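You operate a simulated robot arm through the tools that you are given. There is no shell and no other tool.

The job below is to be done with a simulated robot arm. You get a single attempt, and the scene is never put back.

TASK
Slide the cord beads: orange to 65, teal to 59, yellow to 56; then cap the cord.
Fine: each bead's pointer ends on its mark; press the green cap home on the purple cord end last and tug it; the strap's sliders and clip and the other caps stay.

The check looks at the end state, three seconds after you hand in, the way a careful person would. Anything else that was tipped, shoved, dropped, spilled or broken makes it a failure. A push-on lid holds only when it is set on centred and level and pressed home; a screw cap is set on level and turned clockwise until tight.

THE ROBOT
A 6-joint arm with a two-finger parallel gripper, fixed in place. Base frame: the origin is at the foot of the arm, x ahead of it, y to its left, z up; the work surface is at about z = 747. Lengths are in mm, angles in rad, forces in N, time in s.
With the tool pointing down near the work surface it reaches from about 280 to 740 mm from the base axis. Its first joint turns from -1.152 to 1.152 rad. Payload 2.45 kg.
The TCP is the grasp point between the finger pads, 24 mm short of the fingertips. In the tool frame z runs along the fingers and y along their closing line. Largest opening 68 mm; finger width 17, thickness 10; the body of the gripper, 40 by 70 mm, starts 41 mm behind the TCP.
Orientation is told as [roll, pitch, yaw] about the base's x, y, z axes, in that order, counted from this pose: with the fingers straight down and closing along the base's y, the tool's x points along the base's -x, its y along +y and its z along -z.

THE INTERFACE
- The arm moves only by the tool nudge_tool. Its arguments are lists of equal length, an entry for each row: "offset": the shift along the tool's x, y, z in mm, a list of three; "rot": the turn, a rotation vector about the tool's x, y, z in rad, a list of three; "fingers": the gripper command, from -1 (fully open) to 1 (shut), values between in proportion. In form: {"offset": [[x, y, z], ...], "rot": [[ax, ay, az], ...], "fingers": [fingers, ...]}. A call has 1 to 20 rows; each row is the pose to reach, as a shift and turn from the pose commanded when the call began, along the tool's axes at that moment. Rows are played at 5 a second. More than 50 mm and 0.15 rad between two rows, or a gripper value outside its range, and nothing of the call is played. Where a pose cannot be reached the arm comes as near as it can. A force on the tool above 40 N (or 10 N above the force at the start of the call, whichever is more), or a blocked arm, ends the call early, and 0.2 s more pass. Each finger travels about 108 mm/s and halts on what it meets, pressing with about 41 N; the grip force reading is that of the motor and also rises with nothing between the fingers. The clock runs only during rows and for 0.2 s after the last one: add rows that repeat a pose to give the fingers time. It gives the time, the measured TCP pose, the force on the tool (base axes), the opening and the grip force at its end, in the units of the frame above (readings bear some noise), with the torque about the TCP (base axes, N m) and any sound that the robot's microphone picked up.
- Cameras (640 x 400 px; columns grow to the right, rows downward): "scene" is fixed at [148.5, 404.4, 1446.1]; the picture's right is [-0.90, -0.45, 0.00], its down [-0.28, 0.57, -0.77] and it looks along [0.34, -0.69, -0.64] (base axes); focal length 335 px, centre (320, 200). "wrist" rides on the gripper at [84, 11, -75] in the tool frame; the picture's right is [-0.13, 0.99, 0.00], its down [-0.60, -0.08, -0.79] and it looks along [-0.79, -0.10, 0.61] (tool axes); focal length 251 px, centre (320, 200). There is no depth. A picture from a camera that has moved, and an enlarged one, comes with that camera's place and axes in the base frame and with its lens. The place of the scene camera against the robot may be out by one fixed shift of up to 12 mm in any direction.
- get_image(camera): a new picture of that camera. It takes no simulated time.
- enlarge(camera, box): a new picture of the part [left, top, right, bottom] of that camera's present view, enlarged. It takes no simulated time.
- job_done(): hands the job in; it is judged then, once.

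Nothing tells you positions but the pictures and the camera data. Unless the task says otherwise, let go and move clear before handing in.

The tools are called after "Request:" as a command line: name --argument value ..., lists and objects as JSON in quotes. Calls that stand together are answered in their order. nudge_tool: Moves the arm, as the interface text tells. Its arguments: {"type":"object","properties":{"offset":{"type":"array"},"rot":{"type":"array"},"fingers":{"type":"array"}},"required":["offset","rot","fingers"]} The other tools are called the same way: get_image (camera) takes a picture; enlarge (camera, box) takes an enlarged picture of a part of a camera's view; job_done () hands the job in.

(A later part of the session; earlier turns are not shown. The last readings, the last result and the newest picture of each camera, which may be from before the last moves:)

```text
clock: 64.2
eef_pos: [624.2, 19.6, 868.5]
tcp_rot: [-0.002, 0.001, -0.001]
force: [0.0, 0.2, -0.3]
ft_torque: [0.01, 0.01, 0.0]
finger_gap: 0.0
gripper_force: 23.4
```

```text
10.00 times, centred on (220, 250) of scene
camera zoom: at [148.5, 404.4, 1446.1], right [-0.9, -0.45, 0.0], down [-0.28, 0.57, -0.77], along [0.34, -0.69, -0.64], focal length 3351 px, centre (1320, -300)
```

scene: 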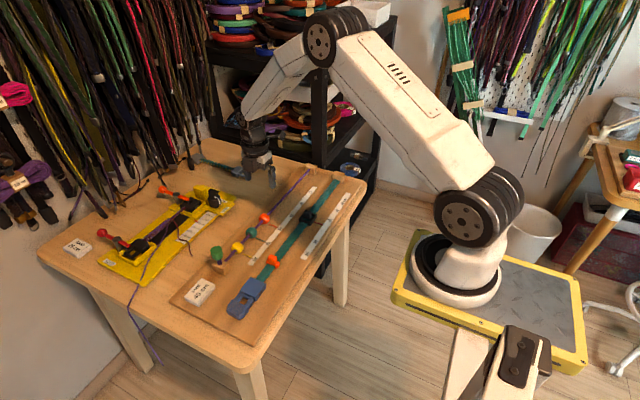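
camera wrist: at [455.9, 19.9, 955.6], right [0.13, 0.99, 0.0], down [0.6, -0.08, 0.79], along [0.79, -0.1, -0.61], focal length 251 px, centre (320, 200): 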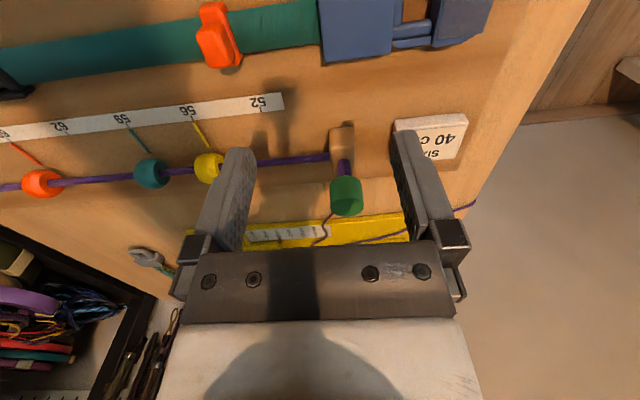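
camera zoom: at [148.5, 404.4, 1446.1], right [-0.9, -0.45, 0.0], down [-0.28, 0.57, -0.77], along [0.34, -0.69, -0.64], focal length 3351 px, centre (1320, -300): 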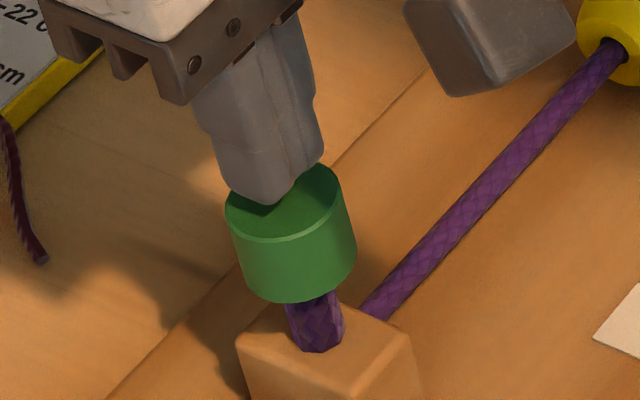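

The closed fingertips are centred over the cap to within about 1 mm. I'll press straight down in steps with a small flex correction.

Request:
nudge_tool --offset '[[1, 0, 3], [1, 0, 6], [1, 0, 8], [1, 0, 10], [1, 0, 12], [1, 0, 13.5], [1, 0, 14.5], [1.2, 0, 15.5], [1.5, 0, 16.3], [1.7, 0, 17]]' --rot '[[0, 0, 0], [0, 0, 0], [0, 0, 0], [0, 0, 0], [0, 0, 0], [0, 0, 0], [0, 0, 0], [0, 0, 0], [0, 0, 0], [0, 0, 0]]' --fingers '[1, 1, 1, 1, 1, 1, 1, 1, 1, 1]'

Request:
enlarge --camera "wrist" --box '[240, 80, 400, 220]'

Request:
enlarge --camera "scene" --box '[200, 230, 240, 270]'

```text
clock: 66.4
eef_pos: [622.5, 20.0, 851.6]
tcp_rot: [-0.001, -0.002, -0.001]
force: [-5.1, -0.9, 18.5]
ft_torque: [-0.04, 0.06, -0.01]
finger_gap: 0.0
gripper_force: 22.9
```

```text
2.86 times, centred on (320, 150) of wrist
camera zoom: at [538.2, 30.6, 926.7], right [0.13, 0.99, 0.0], down [0.6, -0.08, 0.79], along [0.79, -0.1, -0.61], focal length 718 px, centre (320, 343)
```

zoom: 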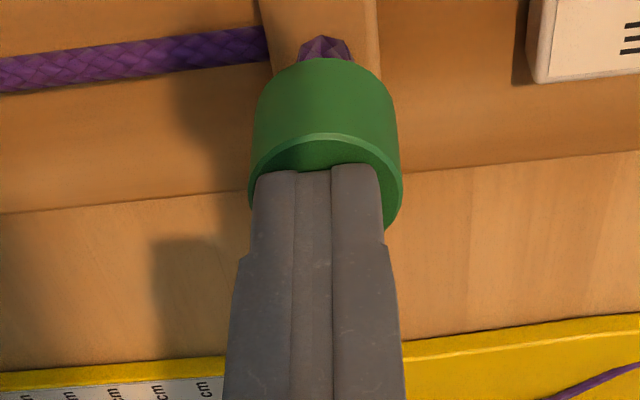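

```text
10.00 times, centred on (220, 250) of scene
camera zoom: at [148.0, 404.4, 1446.2], right [-0.9, -0.45, 0.0], down [-0.28, 0.57, -0.77], along [0.34, -0.69, -0.64], focal length 3351 px, centre (1320, -300)
```

zoom: 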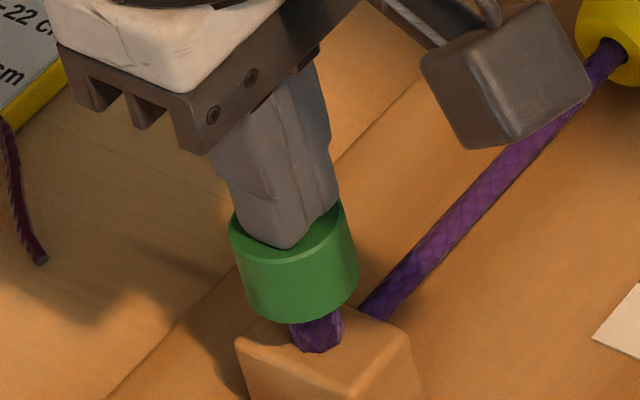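

Request:
nudge_tool --offset '[[-0.1, 0, 0.5], [0, 0, 1], [0.1, 0, 1.5], [0.2, 0, 2], [0.2, 0, 2.3]]' --rot '[[0, 0, 0], [0, 0, 0], [0, 0, 0], [0, 0, 0], [0, 0, 0]]' --fingers '[1, 1, 1, 1, 1]'

Request:
enlarge --camera "scene" --box '[200, 230, 240, 270]'

```text
clock: 67.4
eef_pos: [623.9, 19.4, 852.7]
tcp_rot: [-0.003, -0.003, 0.001]
force: [-5.9, -1.0, 10.9]
ft_torque: [-0.02, 0.15, 0.04]
finger_gap: 0.0
gripper_force: 23.5
stopped in row 5: the force on the tool passed its limit at 41 N (the readings are from after the stop); the commanded pose is now the measured one
```

```text
10.00 times, centred on (220, 250) of scene
camera zoom: at [148.1, 404.4, 1446.2], right [-0.9, -0.45, 0.0], down [-0.28, 0.57, -0.77], along [0.34, -0.69, -0.64], focal length 3351 px, centre (1320, -300)
```

zoom: 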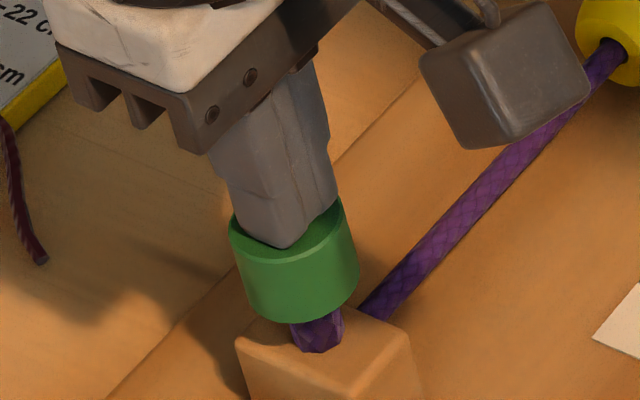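

Request:
nudge_tool --offset '[[0, 0, -3], [0, 0, -8], [0, 0, -16], [0, 0, -16]]' --rot '[[0, 0, 0], [0, 0, 0], [0, 0, 0], [0, 0, 0]]' --fingers '[1, 1, 1, 1]'

Request:
enlarge --camera "scene" --box '[200, 230, 240, 270]'

Request:
enlarge --camera "wrist" --box '[240, 60, 400, 200]'

```text
clock: 68.4
eef_pos: [623.4, 18.5, 866.7]
tcp_rot: [-0.004, -0.004, -0.001]
force: [-0.1, 0.6, -0.7]
ft_torque: [-0.03, 0.0, 0.04]
finger_gap: 0.1
gripper_force: 23.3
```

```text
10.00 times, centred on (220, 250) of scene
camera zoom: at [148.5, 404.4, 1446.1], right [-0.9, -0.45, 0.0], down [-0.28, 0.57, -0.77], along [0.34, -0.69, -0.64], focal length 3351 px, centre (1320, -300)
```

zoom: 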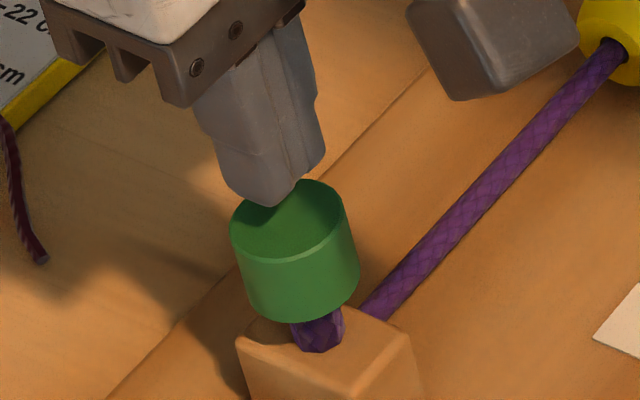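

```text
2.86 times, centred on (320, 130) of wrist
camera zoom: at [538.6, 31.0, 942.0], right [0.13, 0.99, 0.0], down [0.6, -0.08, 0.8], along [0.79, -0.1, -0.61], focal length 718 px, centre (320, 400)
```

zoom: 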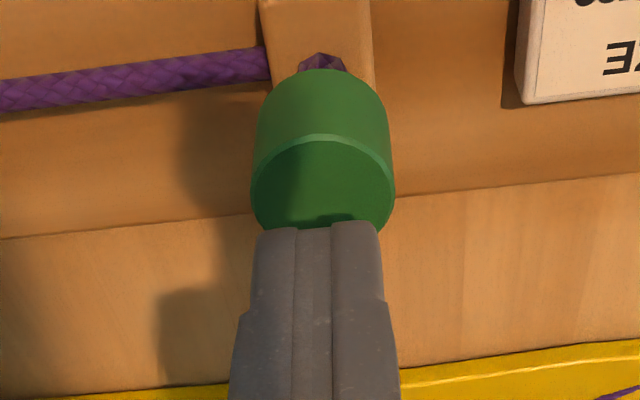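

After the top press the cap stayed down about 8 mm lower when the fingers lifted. Now I'll open, straddle it and close gently for the tug.

Request:
nudge_tool --offset '[[0, 0.5, -4], [0, 0.5, -4], [0, 0.5, -4], [0, 0.5, -4], [0, 0.5, 8], [0, 0.5, 20], [0, 0.5, 30], [0, 0.5, 37], [0, 0.5, 37]]' --rot '[[0, 0, 0], [0, 0, 0], [0, 0, 0], [0, 0, 0], [0, 0, 0], [0, 0, 0], [0, 0, 0], [0, 0, 0], [0, 0, 0]]' --fingers '[0, -1, -1, -1, -1, -1, -1, -1, -1]'

Request:
enlarge --camera "wrist" --box '[220, 60, 420, 220]'

Request:
enlarge --camera "scene" --box '[200, 230, 240, 270]'

```text
clock: 70.4
eef_pos: [623.5, 19.6, 829.6]
tcp_rot: [-0.002, -0.003, -0.002]
force: [0.6, 0.2, 0.0]
ft_torque: [0.03, -0.01, 0.0]
finger_gap: 68.0
gripper_force: 0.0
```

```text
2.50 times, centred on (320, 140) of wrist
camera zoom: at [539.0, 31.5, 904.8], right [0.13, 0.99, 0.0], down [0.6, -0.08, 0.8], along [0.79, -0.1, -0.61], focal length 629 px, centre (320, 350)
```

zoom: 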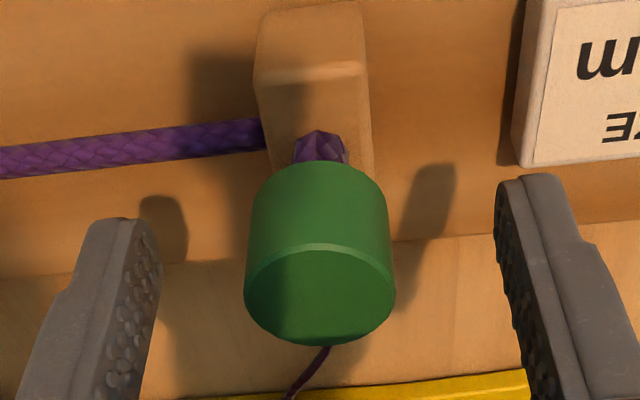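

```text
10.00 times, centred on (220, 250) of scene
camera zoom: at [148.5, 404.4, 1446.1], right [-0.9, -0.45, 0.0], down [-0.28, 0.57, -0.77], along [0.34, -0.69, -0.64], focal length 3351 px, centre (1320, -300)
```

zoom: 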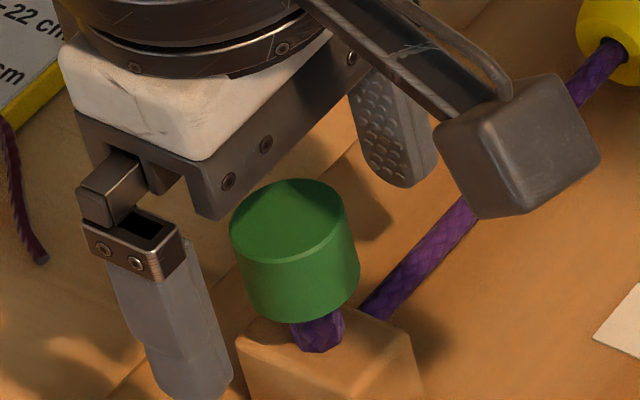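

The cap stays seated, upright and coaxial. Closing on it, then a gentle tug of about 1 mm commanded.

Request:
nudge_tool --offset '[[0, 0, 0], [0, 0, 0], [0, 0, 0], [0, 0, 0], [0, 0, 0], [0, 0, 0], [0, 0, 0]]' --rot '[[0, 0, 0], [0, 0, 0], [0, 0, 0], [0, 0, 0], [0, 0, 0], [0, 0, 0], [0, 0, 0]]' --fingers '[-0.7, -0.4, -0.1, 0.05, 0.15, 0.25, 0.3]'

Request:
nudge_tool --offset '[[0, 0, -0.4], [0, 0, -0.8], [0, 0, -1.2], [0, 0, -1.2]]' --rot '[[0, 0, 0], [0, 0, 0], [0, 0, 0], [0, 0, 0]]' --fingers '[0.3, 0.3, 0.3, 0.3]'

Request:
enlarge --camera "scene" --box '[200, 230, 240, 270]'

Request:
enlarge --camera "wrist" --box '[220, 60, 420, 220]'

```text
clock: 72.0
eef_pos: [624.2, 19.8, 829.8]
tcp_rot: [-0.002, -0.003, 0.001]
force: [-0.3, -3.6, -0.7]
ft_torque: [-0.1, -0.02, 0.0]
finger_gap: 25.9
gripper_force: 41.1
```

```text
clock: 73.0
eef_pos: [624.3, 20.1, 832.8]
tcp_rot: [-0.001, -0.005, 0.001]
force: [-1.1, -0.2, 0.9]
ft_torque: [-0.02, 0.0, -0.02]
finger_gap: 25.6
gripper_force: 41.0
```

```text
10.00 times, centred on (220, 250) of scene
camera zoom: at [148.5, 404.4, 1446.1], right [-0.9, -0.45, 0.0], down [-0.28, 0.57, -0.77], along [0.34, -0.69, -0.64], focal length 3351 px, centre (1320, -300)
```

zoom: 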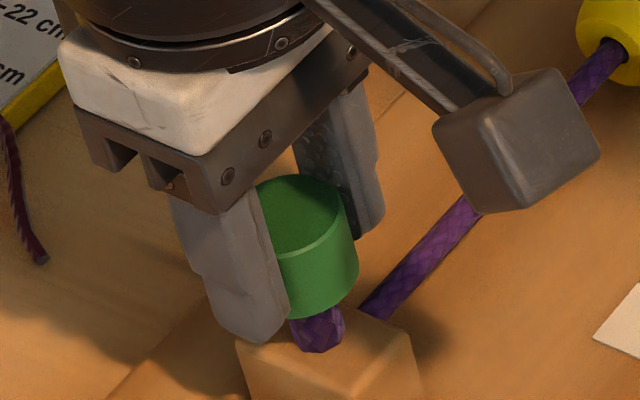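

```text
2.50 times, centred on (320, 140) of wrist
camera zoom: at [538.8, 31.4, 906.5], right [0.13, 0.99, 0.0], down [0.6, -0.08, 0.8], along [0.79, -0.1, -0.61], focal length 629 px, centre (320, 350)
```

zoom: 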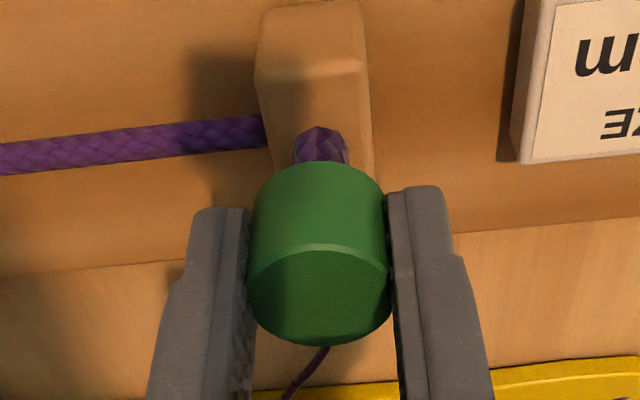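

It rose about 1.7 mm with almost no resistance. I'll let go to see whether it stays or rides back up.

Request:
nudge_tool --offset '[[0, 0, 0], [0, 0, 0], [0, 0, 0], [0, 0, 0], [0, 0, 0]]' --rot '[[0, 0, 0], [0, 0, 0], [0, 0, 0], [0, 0, 0], [0, 0, 0]]' --fingers '[0.15, 0, -0.4, -1, -1]'

Request:
enlarge --camera "scene" --box '[200, 230, 240, 270]'

Request:
enlarge --camera "wrist" --box '[220, 60, 420, 220]'

```text
clock: 74.2
eef_pos: [623.6, 20.7, 831.4]
tcp_rot: [0.0, -0.003, 0.001]
force: [-1.2, -0.4, -0.6]
ft_torque: [0.0, 0.04, 0.01]
finger_gap: 68.2
gripper_force: 0.1
```

```text
10.00 times, centred on (220, 250) of scene
camera zoom: at [148.5, 404.4, 1446.1], right [-0.9, -0.45, 0.0], down [-0.28, 0.57, -0.77], along [0.34, -0.69, -0.64], focal length 3351 px, centre (1320, -300)
```

zoom: 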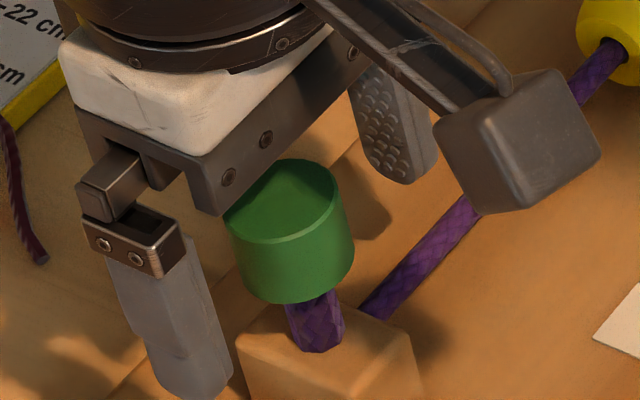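

```text
2.50 times, centred on (320, 140) of wrist
camera zoom: at [538.7, 31.3, 906.3], right [0.13, 0.99, 0.0], down [0.6, -0.08, 0.8], along [0.79, -0.1, -0.61], focal length 629 px, centre (320, 350)
```

zoom: 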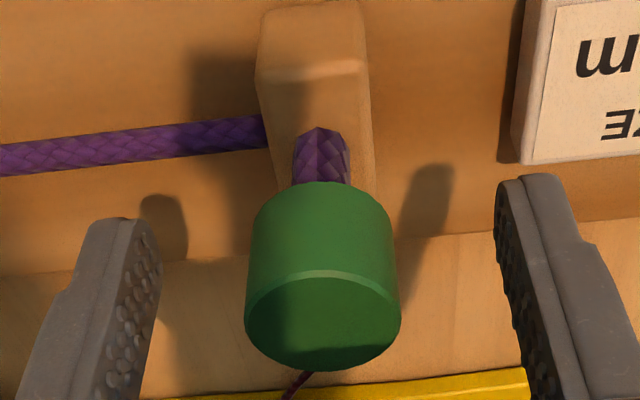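

It popped back up, so the top press held it only weakly and it isn't properly home. I'll re-press from the top, better centred (x≈624.9), level, and this time hold the load instead of only touching the limit.

Request:
nudge_tool --offset '[[0, 0, -20], [0, 0, -42], [-1.5, 0, -42], [-1.5, 0, -42], [-1.5, 0, -42], [-1.5, 0, -36], [-1.5, 0, -33], [-1.5, 0, -33]]' --rot '[[0, 0, 0], [0, 0, 0], [0, 0.003, 0], [0, 0.003, 0], [0, 0.003, 0], [0, 0.003, 0], [0, 0.003, 0], [0, 0.003, 0]]' --fingers '[-1, -1, 0, 1, 1, 1, 1, 1]'

Request:
enlarge --camera "wrist" --box '[240, 60, 400, 200]'

Request:
enlarge --camera "scene" --box '[200, 230, 240, 270]'

```text
clock: 76.0
eef_pos: [625.3, 20.4, 863.0]
tcp_rot: [-0.002, -0.001, 0.0]
force: [-1.0, 0.0, 0.7]
ft_torque: [-0.01, 0.0, 0.03]
finger_gap: 0.1
gripper_force: 23.4
```

```text
2.86 times, centred on (320, 130) of wrist
camera zoom: at [540.6, 31.4, 938.7], right [0.13, 0.99, 0.0], down [0.6, -0.08, 0.79], along [0.79, -0.1, -0.61], focal length 718 px, centre (320, 400)
```

zoom: 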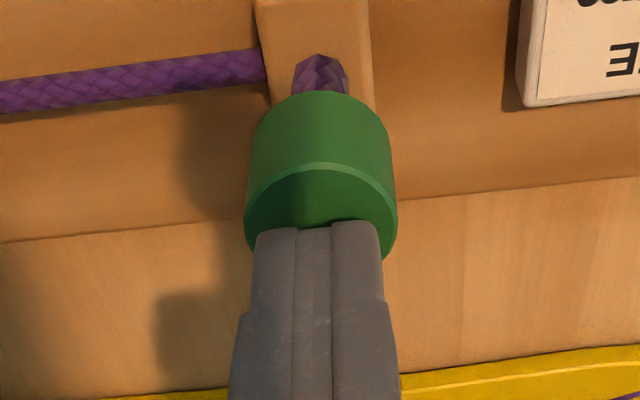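

```text
10.00 times, centred on (220, 250) of scene
camera zoom: at [148.5, 404.4, 1446.1], right [-0.9, -0.45, 0.0], down [-0.28, 0.57, -0.77], along [0.34, -0.69, -0.64], focal length 3351 px, centre (1320, -300)
```

zoom: 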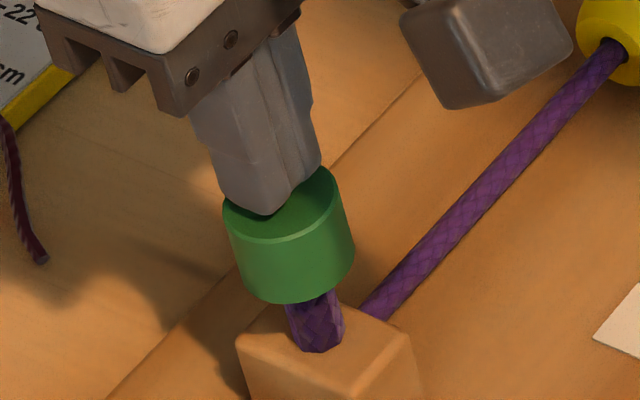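

The closed fingertips sit over the cap centre at about (625, 20.4). Pressing down in small steps, then holding.

Request:
nudge_tool --offset '[[0, 0, 2], [0, 0, 4], [0, 0, 6], [0, 0, 8], [0, 0, 9.5], [0, 0, 10.5], [0.2, 0, 11.3], [0.4, 0, 12], [0.5, 0, 12.5], [0.5, 0, 12.5]]' --rot '[[0, 0, 0], [0, 0, 0], [0, 0, 0], [0, 0, 0], [0, 0, 0], [0, 0, 0], [0, 0, 0], [0, 0, 0], [0, 0, 0], [0, 0, 0]]' --fingers '[1, 1, 1, 1, 1, 1, 1, 1, 1, 1]'

Request:
nudge_tool --offset '[[0, 0, 0], [0, 0, 0]]' --rot '[[0, 0, 0], [0, 0, 0]]' --fingers '[1, 1]'

Request:
enlarge --camera "scene" --box '[200, 230, 240, 270]'

```text
clock: 78.2
eef_pos: [624.9, 20.9, 852.7]
tcp_rot: [-0.002, -0.005, 0.0]
force: [-2.4, 1.1, 8.2]
ft_torque: [0.03, 0.07, 0.03]
finger_gap: 0.1
gripper_force: 23.5
```

```text
clock: 78.8
eef_pos: [624.4, 19.8, 851.4]
tcp_rot: [-0.003, -0.004, 0.001]
force: [-0.9, -0.1, 12.0]
ft_torque: [0.02, 0.01, -0.03]
finger_gap: 0.0
gripper_force: 23.7
```

```text
10.00 times, centred on (220, 250) of scene
camera zoom: at [148.2, 404.4, 1446.2], right [-0.9, -0.45, 0.0], down [-0.28, 0.57, -0.77], along [0.34, -0.69, -0.64], focal length 3351 px, centre (1320, -300)
```

zoom: 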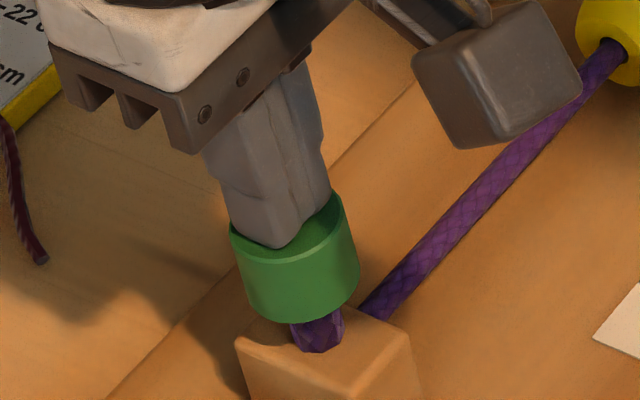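

Request:
nudge_tool --offset '[[0.1, 0, 0.5], [0.3, 0, 1], [0.3, 0, 1], [0.3, 0, 1]]' --rot '[[0, 0, 0], [0, 0, 0], [0, 0, 0], [0, 0, 0]]' --fingers '[1, 1, 1, 1]'

Request:
nudge_tool --offset '[[0.1, 0, 0.4], [0.2, 0, 0.7], [0.2, 0, 0.7], [0.2, 0, 0.7]]' --rot '[[0, 0, 0], [0, 0, 0], [0, 0, 0], [0, 0, 0]]' --fingers '[1, 1, 1, 1]'

```text
clock: 79.8
eef_pos: [624.5, 19.9, 852.2]
tcp_rot: [-0.002, -0.003, 0.0]
force: [-0.6, 1.0, 24.1]
ft_torque: [0.0, 0.02, 0.02]
finger_gap: 0.0
gripper_force: 23.6
```

```text
clock: 80.8
eef_pos: [624.5, 19.8, 850.9]
tcp_rot: [-0.002, -0.004, 0.002]
force: [-2.2, 2.4, 31.1]
ft_torque: [0.04, 0.08, -0.02]
finger_gap: 0.0
gripper_force: 24.3
```

Request:
nudge_tool --offset '[[0.1, 0, 0.3], [0.1, 0, 0.5], [0.1, 0, 0.5], [0.1, 0, 0.5], [0.1, 0, 0.5]]' --rot '[[0, 0, 0], [0, 0, 0], [0, 0, 0], [0, 0, 0], [0, 0, 0]]' --fingers '[1, 1, 1, 1, 1]'

Request:
enlarge --camera "wrist" --box '[240, 60, 400, 200]'

```text
clock: 82.0
eef_pos: [624.0, 20.9, 851.5]
tcp_rot: [-0.003, -0.007, 0.001]
force: [-1.4, 2.5, 32.4]
ft_torque: [0.09, 0.06, 0.0]
finger_gap: 0.0
gripper_force: 23.6
```

```text
2.86 times, centred on (320, 130) of wrist
camera zoom: at [539.8, 31.3, 926.1], right [0.13, 0.99, 0.0], down [0.6, -0.08, 0.8], along [0.79, -0.1, -0.6], focal length 718 px, centre (320, 400)
```

zoom: 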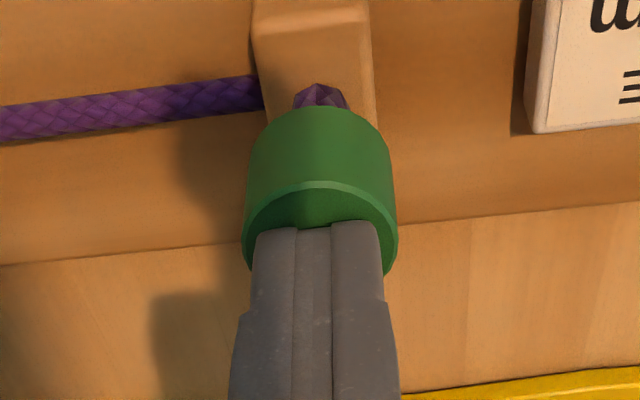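

Request:
nudge_tool --offset '[[0.1, 0, 0.3], [0.1, 0, 0.5], [0.1, 0, 0.5], [0.1, 0, 0.5]]' --rot '[[0, 0.002, 0], [0, 0.003, 0], [0, 0.003, 0], [0, 0.003, 0]]' --fingers '[1, 1, 1, 1]'

Request:
nudge_tool --offset '[[0, 0, 0.2], [0, 0, 0.3], [0, 0, 0.3], [0, 0, 0.3]]' --rot '[[0, 0, 0], [0, 0, 0], [0, 0, 0], [0, 0, 0]]' --fingers '[1, 1, 1, 1]'

```text
clock: 83.0
eef_pos: [624.7, 19.1, 851.5]
tcp_rot: [-0.003, -0.004, 0.001]
force: [-2.4, 2.4, 35.0]
ft_torque: [0.05, 0.09, -0.02]
finger_gap: 0.1
gripper_force: 23.6
```

```text
clock: 84.0
eef_pos: [625.4, 20.4, 851.8]
tcp_rot: [-0.003, -0.004, 0.001]
force: [-5.3, 2.1, 37.5]
ft_torque: [0.07, 0.19, -0.01]
finger_gap: 0.1
gripper_force: 23.3
```

It has been held at about 35–37 N, level and centred. Now I'll lift off and see that the cap stays down.

Request:
nudge_tool --offset '[[-0.5, 0, -2], [-1, 0, -4], [-1.3, 0, -8], [-1.3, 0, -14], [-1.3, 0, -22], [-1.3, 0, -22], [-1.3, 0, -22]]' --rot '[[0, 0, 0], [0, 0, 0], [0, 0, 0], [0, 0, 0], [0, 0, 0], [0, 0, 0], [0, 0, 0]]' --fingers '[1, 1, 1, 1, 1, -1, -1]'

Request:
enlarge --camera "scene" --box '[200, 230, 240, 270]'

Request:
enlarge --camera "wrist" --box '[240, 40, 400, 180]'

```text
clock: 85.6
eef_pos: [624.7, 20.0, 869.8]
tcp_rot: [-0.001, 0.002, -0.001]
force: [-0.2, 1.7, -0.2]
ft_torque: [0.01, -0.02, -0.04]
finger_gap: 67.8
gripper_force: 0.0
```

```text
10.00 times, centred on (220, 250) of scene
camera zoom: at [148.5, 404.4, 1446.1], right [-0.9, -0.45, 0.0], down [-0.28, 0.57, -0.77], along [0.34, -0.69, -0.64], focal length 3351 px, centre (1320, -300)
```

zoom: 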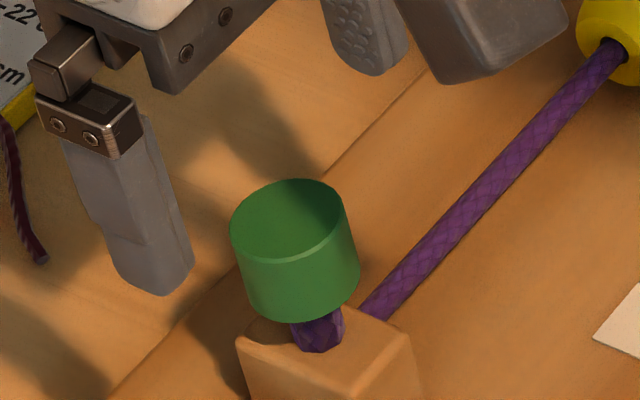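

```text
2.86 times, centred on (320, 110) of wrist
camera zoom: at [540.6, 31.1, 946.0], right [0.13, 0.99, 0.0], down [0.61, -0.08, 0.79], along [0.79, -0.1, -0.61], focal length 718 px, centre (320, 457)
```

zoom: 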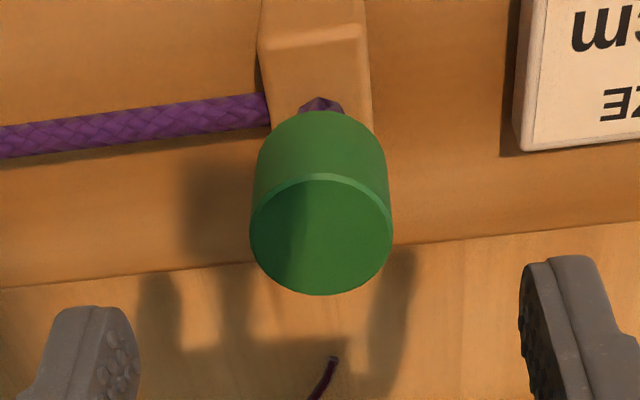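

The cap stays at its bottom stop without support. I'll straddle and grip it again, centred, then tug in very small steps and read the force each time.

Request:
nudge_tool --offset '[[0, 0, 12], [0, 0, 26], [0, 0, 36], [0, 0, 40], [0, 0, 40], [0, 0, 40], [0, 0, 40], [0, 0, 40], [0, 0, 40], [0, 0, 40], [0, 0, 40], [0, 0, 40]]' --rot '[[0, 0, 0], [0, 0, 0], [0, 0, 0], [0, 0, 0], [0, 0, 0], [0, 0, 0], [0, 0, 0], [0, 0, 0], [0, 0, 0], [0, 0, 0], [0, 0, 0], [0, 0, 0]]' --fingers '[-1, -1, -1, -1, -1, -0.5, -0.1, 0.1, 0.18, 0.22, 0.26, 0.26]'

Request:
enlarge --camera "scene" --box '[200, 230, 240, 270]'

Request:
enlarge --camera "wrist" --box '[240, 80, 400, 220]'

```text
clock: 88.2
eef_pos: [624.8, 20.5, 830.7]
tcp_rot: [-0.002, 0.003, -0.001]
force: [0.3, 3.8, 0.1]
ft_torque: [0.05, 0.0, 0.05]
finger_gap: 26.0
gripper_force: 39.4
```

```text
10.00 times, centred on (220, 250) of scene
camera zoom: at [148.5, 404.5, 1446.1], right [-0.9, -0.45, 0.0], down [-0.28, 0.57, -0.77], along [0.34, -0.69, -0.64], focal length 3351 px, centre (1320, -300)
```

zoom: 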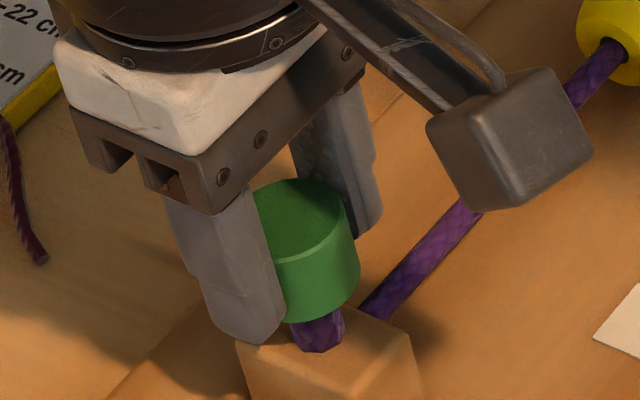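

```text
2.86 times, centred on (320, 150) of wrist
camera zoom: at [540.8, 31.3, 905.8], right [0.13, 0.99, 0.0], down [0.61, -0.08, 0.79], along [0.79, -0.1, -0.61], focal length 718 px, centre (320, 343)
```

zoom: 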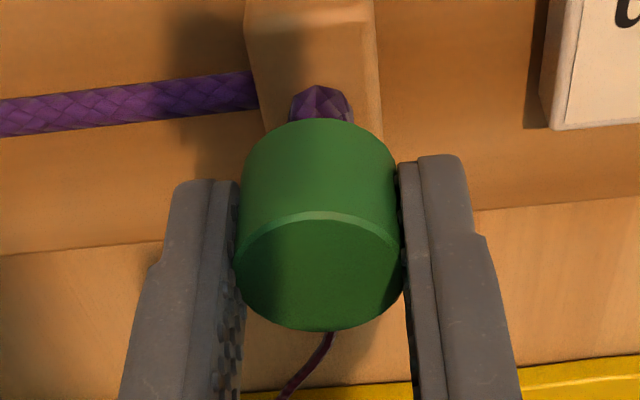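

Request:
nudge_tool --offset '[[0, 0.2, -0.2], [0, 0.3, -0.3]]' --rot '[[0, 0, 0], [0, 0, 0]]' --fingers '[0.26, 0.26]'

Request:
nudge_tool --offset '[[0, 0, -0.15], [0, 0, -0.25]]' --rot '[[0, 0, 0], [0, 0, 0]]' --fingers '[0.26, 0.26]'

```text
clock: 88.8
eef_pos: [625.0, 21.1, 830.6]
tcp_rot: [-0.002, 0.002, 0.0]
force: [1.0, -2.4, -1.4]
ft_torque: [-0.06, -0.06, 0.03]
finger_gap: 26.2
gripper_force: 33.0
```

```text
clock: 89.4
eef_pos: [625.6, 19.9, 831.9]
tcp_rot: [-0.001, 0.002, -0.002]
force: [0.5, -3.1, -1.9]
ft_torque: [0.01, 0.0, 0.01]
finger_gap: 26.7
gripper_force: 19.6
```

Request:
nudge_tool --offset '[[0, -0.2, -0.2], [0, -0.2, -0.3]]' --rot '[[0, 0, 0], [0, 0, 0]]' --fingers '[0.3, 0.3]'

Request:
enlarge --camera "scene" --box '[200, 230, 240, 270]'

Request:
enlarge --camera "wrist" --box '[240, 80, 400, 220]'

```text
clock: 90.0
eef_pos: [624.9, 19.9, 831.4]
tcp_rot: [-0.001, 0.0, 0.0]
force: [3.8, -1.6, -6.3]
ft_torque: [-0.03, 0.0, 0.0]
finger_gap: 25.6
gripper_force: 41.5
```

```text
10.00 times, centred on (220, 250) of scene
camera zoom: at [148.7, 404.4, 1446.1], right [-0.9, -0.45, 0.0], down [-0.28, 0.57, -0.77], along [0.34, -0.69, -0.64], focal length 3351 px, centre (1320, -300)
```

zoom: 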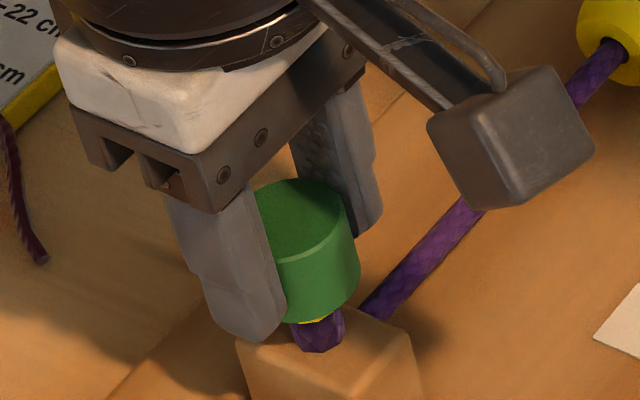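

```text
2.86 times, centred on (320, 150) of wrist
camera zoom: at [540.4, 31.3, 906.5], right [0.13, 0.99, 0.0], down [0.6, -0.08, 0.79], along [0.79, -0.1, -0.61], focal length 718 px, centre (320, 343)
```

zoom: 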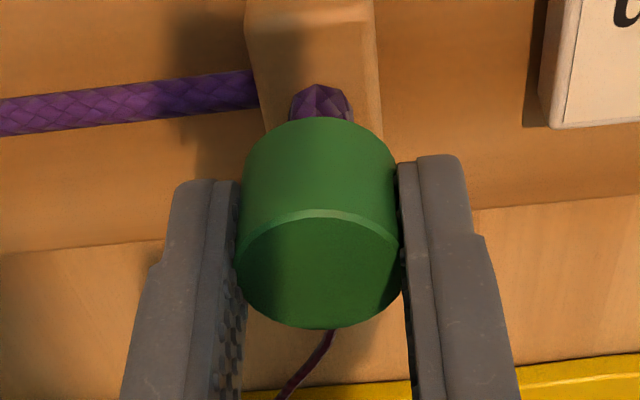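

The cap is resisting at −6.3 N now, and I notice something yellow just under the cap. Looking closer at it.

Request:
enlarge --camera "scene" --box '[212, 250, 228, 266]'

Request:
enlarge --camera "wrist" --box '[290, 90, 350, 150]'

```text
16.00 times, centred on (220, 258) of scene
camera zoom: at [148.7, 404.4, 1446.1], right [-0.9, -0.45, 0.0], down [-0.28, 0.57, -0.77], along [0.34, -0.69, -0.64], focal length 5362 px, centre (1920, -728)
```

zoom: 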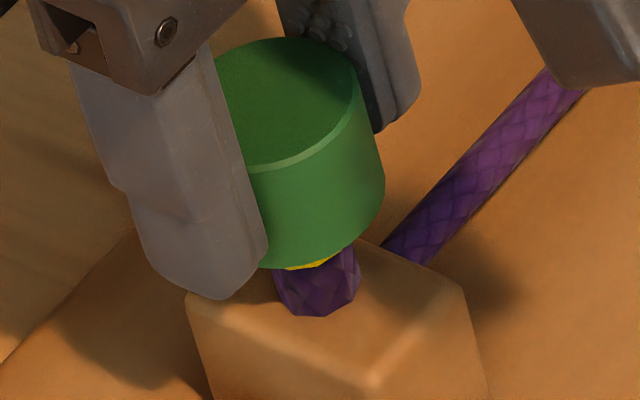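

```text
6.67 times, centred on (320, 120) of wrist
camera zoom: at [540.4, 31.3, 906.5], right [0.13, 0.99, 0.0], down [0.6, -0.08, 0.79], along [0.79, -0.1, -0.61], focal length 1676 px, centre (320, 733)
```

zoom: 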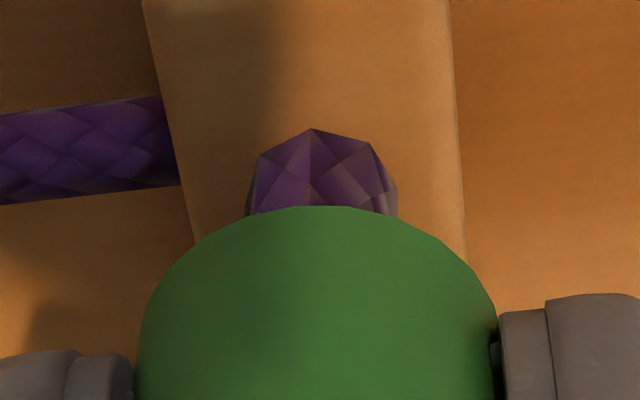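

A yellow ring appeared under the cap only once the tug reached about 6 N with the cap still holding. It was never on the bare stub before, so it looks like a tell-tale for a seated, tugged cap. I'll relax the tug and let go without further pulling.

Request:
nudge_tool --offset '[[0, 0, 0.3], [0, 0, 0.6], [0, 0, 0.7], [0, 0, 0.7]]' --rot '[[0, 0, 0], [0, 0, 0], [0, 0, 0], [0, 0, 0]]' --fingers '[0.3, 0.3, 0.3, 0.3]'

Request:
enlarge --camera "scene" --box '[212, 250, 228, 266]'

```text
clock: 91.0
eef_pos: [624.7, 20.6, 831.5]
tcp_rot: [-0.001, 0.003, -0.001]
force: [-2.5, -0.1, 5.8]
ft_torque: [-0.02, 0.03, -0.02]
finger_gap: 25.7
gripper_force: 40.9
```

```text
16.00 times, centred on (220, 258) of scene
camera zoom: at [148.3, 404.4, 1446.2], right [-0.9, -0.45, 0.0], down [-0.28, 0.57, -0.77], along [0.34, -0.69, -0.64], focal length 5362 px, centre (1920, -728)
```

zoom: 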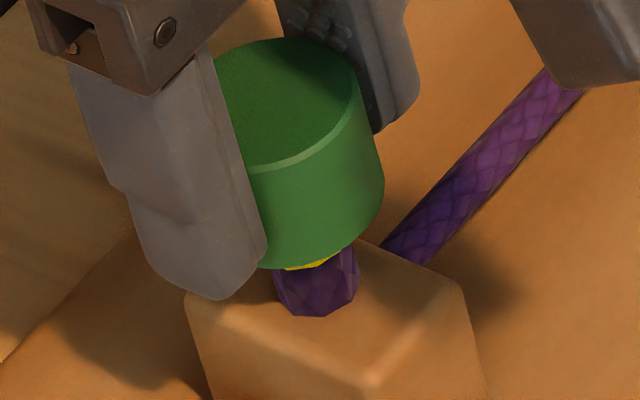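

The ring persists while the cap is being pushed down again. Releasing now from close to zero load.

Request:
nudge_tool --offset '[[0, 0, -0.2], [0, 0, -0.2], [0, 0, -0.2], [0, 0, -0.2], [0, 0, -0.2], [0, 0, -0.2]]' --rot '[[0, 0, 0], [0, 0, 0], [0, 0, 0], [0, 0, 0], [0, 0, 0], [0, 0, 0]]' --fingers '[0.3, 0.15, 0, -0.4, -1, -1]'

Request:
enlarge --camera "scene" --box '[200, 230, 240, 270]'

Request:
enlarge --camera "wrist" --box '[220, 60, 420, 220]'

```text
clock: 92.4
eef_pos: [625.5, 20.0, 832.2]
tcp_rot: [-0.002, 0.003, 0.0]
force: [0.1, 0.7, 0.3]
ft_torque: [0.0, 0.02, 0.01]
finger_gap: 67.9
gripper_force: 0.1
```

```text
10.00 times, centred on (220, 250) of scene
camera zoom: at [148.5, 404.4, 1446.1], right [-0.9, -0.45, 0.0], down [-0.28, 0.57, -0.77], along [0.34, -0.69, -0.64], focal length 3351 px, centre (1320, -300)
```

zoom: 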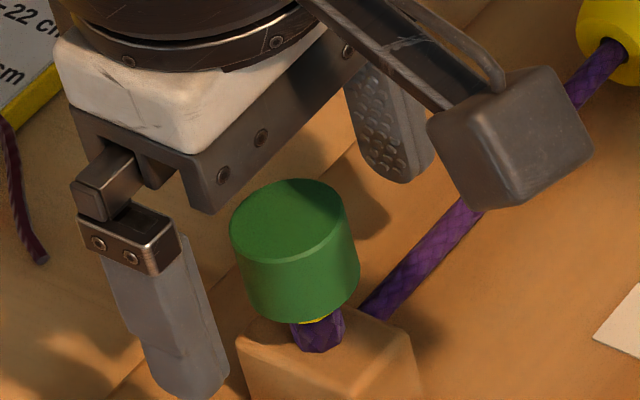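

```text
2.50 times, centred on (320, 140) of wrist
camera zoom: at [540.6, 31.3, 906.4], right [0.13, 0.99, 0.0], down [0.61, -0.08, 0.79], along [0.79, -0.1, -0.61], focal length 629 px, centre (320, 350)
```

zoom: 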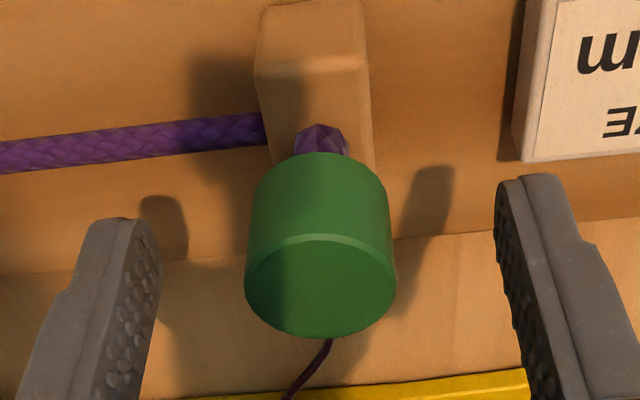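

The cap is down, upright and holding on its own, with the ring still showing. I'll back straight up and away, then check everything.

Request:
nudge_tool --offset '[[0, 0, -20], [0, 0, -45], [0, 0, -75], [0, 0, -100], [30, -30, -110], [70, -70, -110], [100, -100, -110], [110, -120, -110], [110, -120, -110]]' --rot '[[0, 0, 0], [0, 0, 0], [0, 0, 0], [0, 0, 0], [0, 0, 0], [0, 0, 0], [0, 0, 0], [0, 0, 0], [0, 0, 0]]' --fingers '[-1, -1, -1, -1, -1, -1, -1, -1, -1]'

Request:
get_image --camera "scene"

Request:
get_image --camera "wrist"

Request:
enlarge --camera "scene" --box '[200, 235, 240, 275]'

Request:
enlarge --camera "wrist" --box '[80, 40, 340, 200]'

```text
refused: row 6 steps farther than a row can; nothing moved
```

```text
taken
```

scene: 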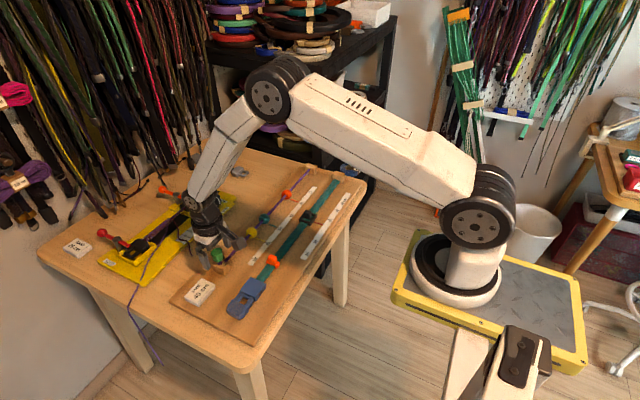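

```text
taken
camera wrist: at [540.6, 31.3, 906.4], right [0.13, 0.99, 0.0], down [0.61, -0.08, 0.79], along [0.79, -0.1, -0.61], focal length 251 px, centre (320, 200)
```

wrist: 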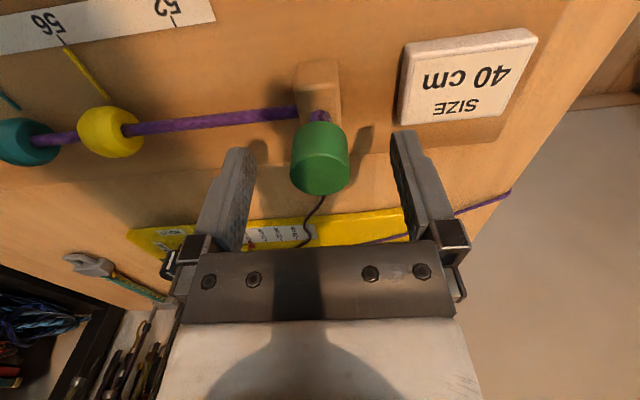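

```text
10.00 times, centred on (220, 255) of scene
camera zoom: at [148.5, 404.4, 1446.1], right [-0.9, -0.45, 0.0], down [-0.28, 0.57, -0.77], along [0.34, -0.69, -0.64], focal length 3351 px, centre (1320, -350)
```

zoom: 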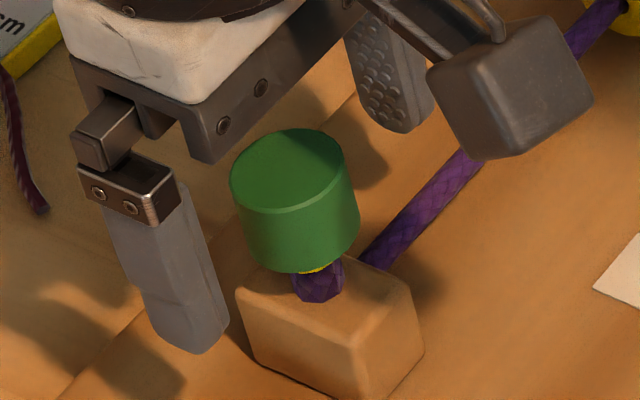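

```text
2.46 times, centred on (210, 120) of wrist
camera zoom: at [540.6, 31.3, 906.4], right [0.13, 0.99, 0.0], down [0.61, -0.08, 0.79], along [0.79, -0.1, -0.61], focal length 619 px, centre (591, 397)
```

zoom: 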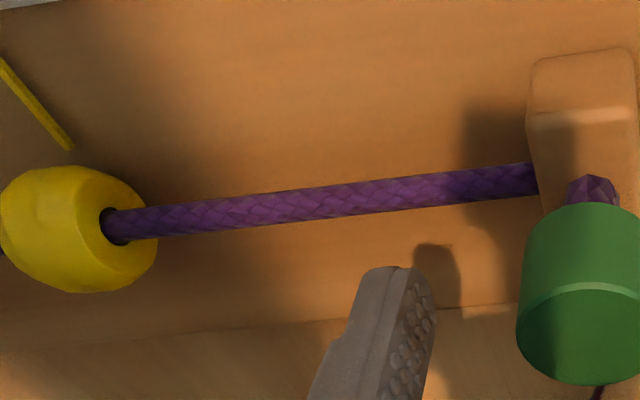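

That retreat was refused because one step was too long, so nothing moved. I'll repeat it with smaller steps, straight up first and then back.

Request:
nudge_tool --offset '[[0, 0, -20], [0, 0, -45], [0, 0, -75], [0, 0, -100], [25, -25, -110], [50, -50, -110], [75, -75, -110], [100, -100, -110], [110, -125, -110], [110, -125, -110]]' --rot '[[0, 0, 0], [0, 0, 0], [0, 0, 0], [0, 0, 0], [0, 0, 0], [0, 0, 0], [0, 0, 0], [0, 0, 0], [0, 0, 0], [0, 0, 0]]' --fingers '[-1, -1, -1, -1, -1, -1, -1, -1, -1, -1]'

Request:
get_image --camera "scene"

Request:
get_image --camera "wrist"

Request:
enlarge --camera "scene" --box '[200, 235, 240, 275]'

Request:
enlarge --camera "scene" --box '[240, 180, 310, 250]'

```text
clock: 94.6
eef_pos: [514.1, -105.2, 939.8]
tcp_rot: [-0.002, 0.002, -0.001]
force: [-0.4, 0.0, 0.4]
ft_torque: [0.0, 0.0, 0.03]
finger_gap: 68.1
gripper_force: 0.0
```

```text
taken
```

scene: 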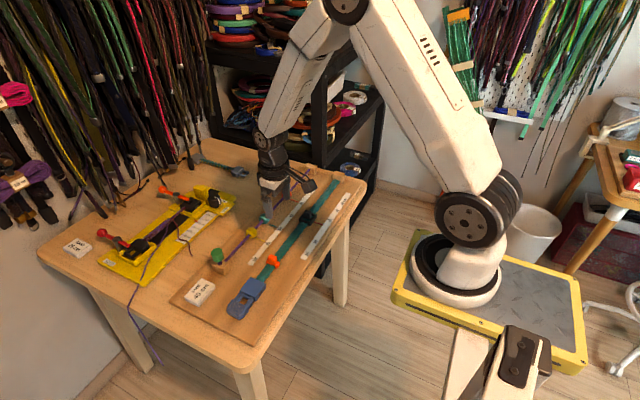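

```text
taken
camera wrist: at [430.7, -93.9, 1016.1], right [0.13, 0.99, 0.0], down [0.61, -0.08, 0.79], along [0.79, -0.1, -0.61], focal length 251 px, centre (320, 200)
```

wrist: 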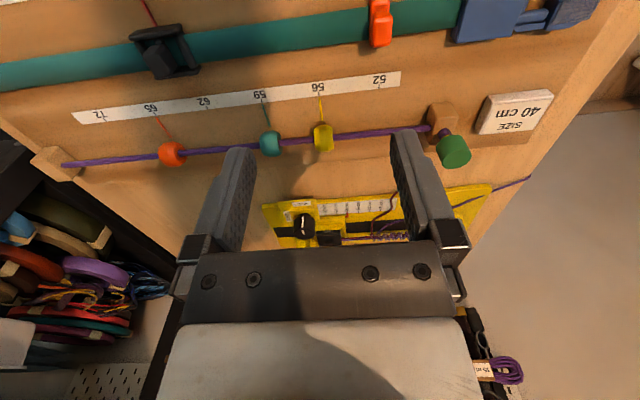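

```text
10.00 times, centred on (220, 255) of scene
camera zoom: at [148.5, 404.4, 1446.1], right [-0.9, -0.45, 0.0], down [-0.28, 0.57, -0.77], along [0.34, -0.69, -0.64], focal length 3351 px, centre (1320, -350)
```

zoom: 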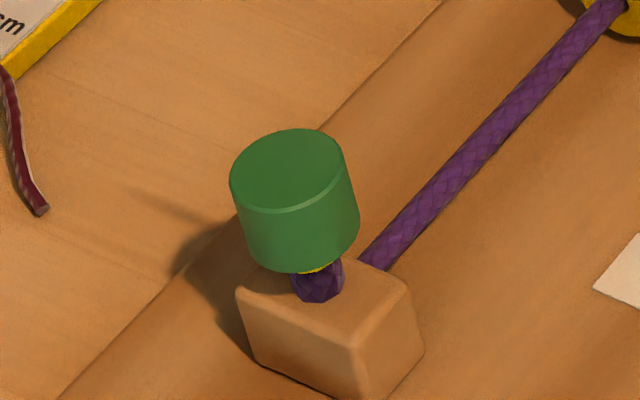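

```text
5.71 times, centred on (275, 215) of scene
camera zoom: at [148.5, 404.4, 1446.1], right [-0.9, -0.45, 0.0], down [-0.28, 0.57, -0.77], along [0.34, -0.69, -0.64], focal length 1915 px, centre (577, 114)
```

zoom: 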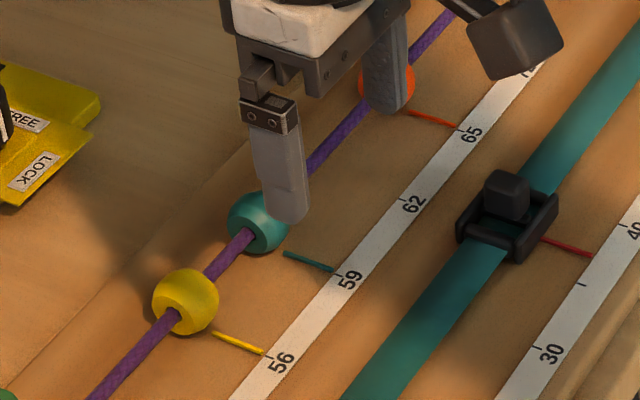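

Everything is in place. As a last precision check I'll place the wrist camera at each pointer's own y, starting with orange at y≈−309, so there's no parallax.

Request:
nudge_tool --offset '[[-20, -43, 0], [-40, -86, 15], [-50, -129, 30], [-50, -172, 45], [-50, -215, 60], [-50, -215, 60]]' --rot '[[0, 0, 0], [0, 0, 0], [0, 0, 0], [0, 0, 0], [0, 0, 0], [0, 0, 0]]' --fingers '[-1, -1, -1, -1, -1, -1]'

Request:
enlarge --camera "wrist" --box '[270, 40, 410, 140]'

Request:
nudge_tool --offset '[[0, 43, 0], [0, 86, 0], [0, 130, 0], [0, 130, 0]]' --rot '[[0, 0, 0], [0, 0, 0], [0, 0, 0], [0, 0, 0]]' --fingers '[-1, -1, -1, -1]'

Request:
enlarge --camera "wrist" --box '[270, 40, 410, 140]'

Request:
nudge_tool --offset '[[0, 32, 0], [0, 65, 0], [0, 65, 0]]' --rot '[[0, 0, 0], [0, 0, 0], [0, 0, 0]]' --fingers '[-1, -1, -1]'

Request:
enlarge --camera "wrist" --box '[270, 40, 410, 140]'

```text
clock: 96.0
eef_pos: [564.6, -320.5, 880.8]
tcp_rot: [-0.001, 0.002, 0.001]
force: [-0.1, -0.1, 0.1]
ft_torque: [0.02, -0.02, -0.01]
finger_gap: 68.2
gripper_force: 0.0
```

```text
4.00 times, centred on (340, 90) of wrist
camera zoom: at [480.1, -309.1, 955.9], right [0.13, 0.99, 0.0], down [0.61, -0.08, 0.79], along [0.79, -0.1, -0.61], focal length 1006 px, centre (240, 640)
```

zoom: 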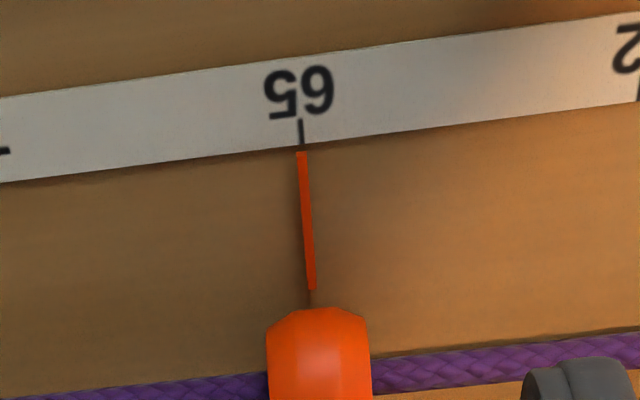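

```text
clock: 97.0
eef_pos: [564.4, -189.6, 880.2]
tcp_rot: [-0.001, 0.002, -0.002]
force: [0.8, 0.1, -0.1]
ft_torque: [-0.05, -0.02, -0.02]
finger_gap: 68.0
gripper_force: 0.1
```

```text
4.00 times, centred on (340, 90) of wrist
camera zoom: at [480.1, -178.6, 955.8], right [0.13, 0.99, 0.0], down [0.61, -0.08, 0.79], along [0.79, -0.1, -0.61], focal length 1006 px, centre (240, 640)
```

zoom: 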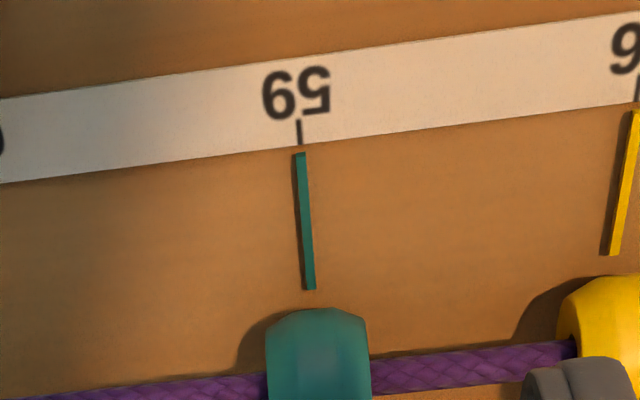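

```text
clock: 97.8
eef_pos: [564.5, -123.9, 881.3]
tcp_rot: [-0.002, 0.003, 0.0]
force: [-1.0, -0.4, -0.2]
ft_torque: [-0.01, 0.01, -0.02]
finger_gap: 68.2
gripper_force: 0.0
```

```text
4.00 times, centred on (340, 90) of wrist
camera zoom: at [479.7, -112.6, 956.7], right [0.13, 0.99, 0.0], down [0.61, -0.08, 0.79], along [0.79, -0.1, -0.61], focal length 1006 px, centre (240, 640)
```

zoom: 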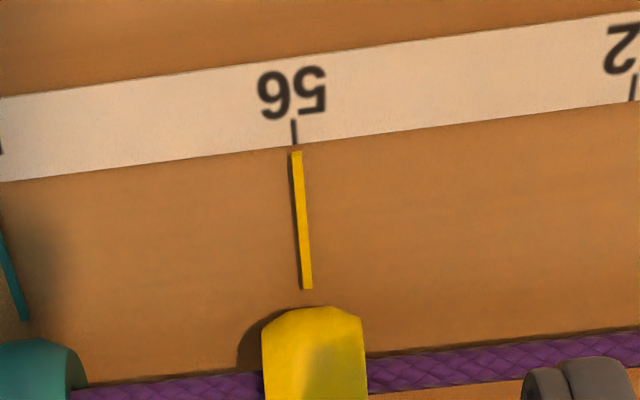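

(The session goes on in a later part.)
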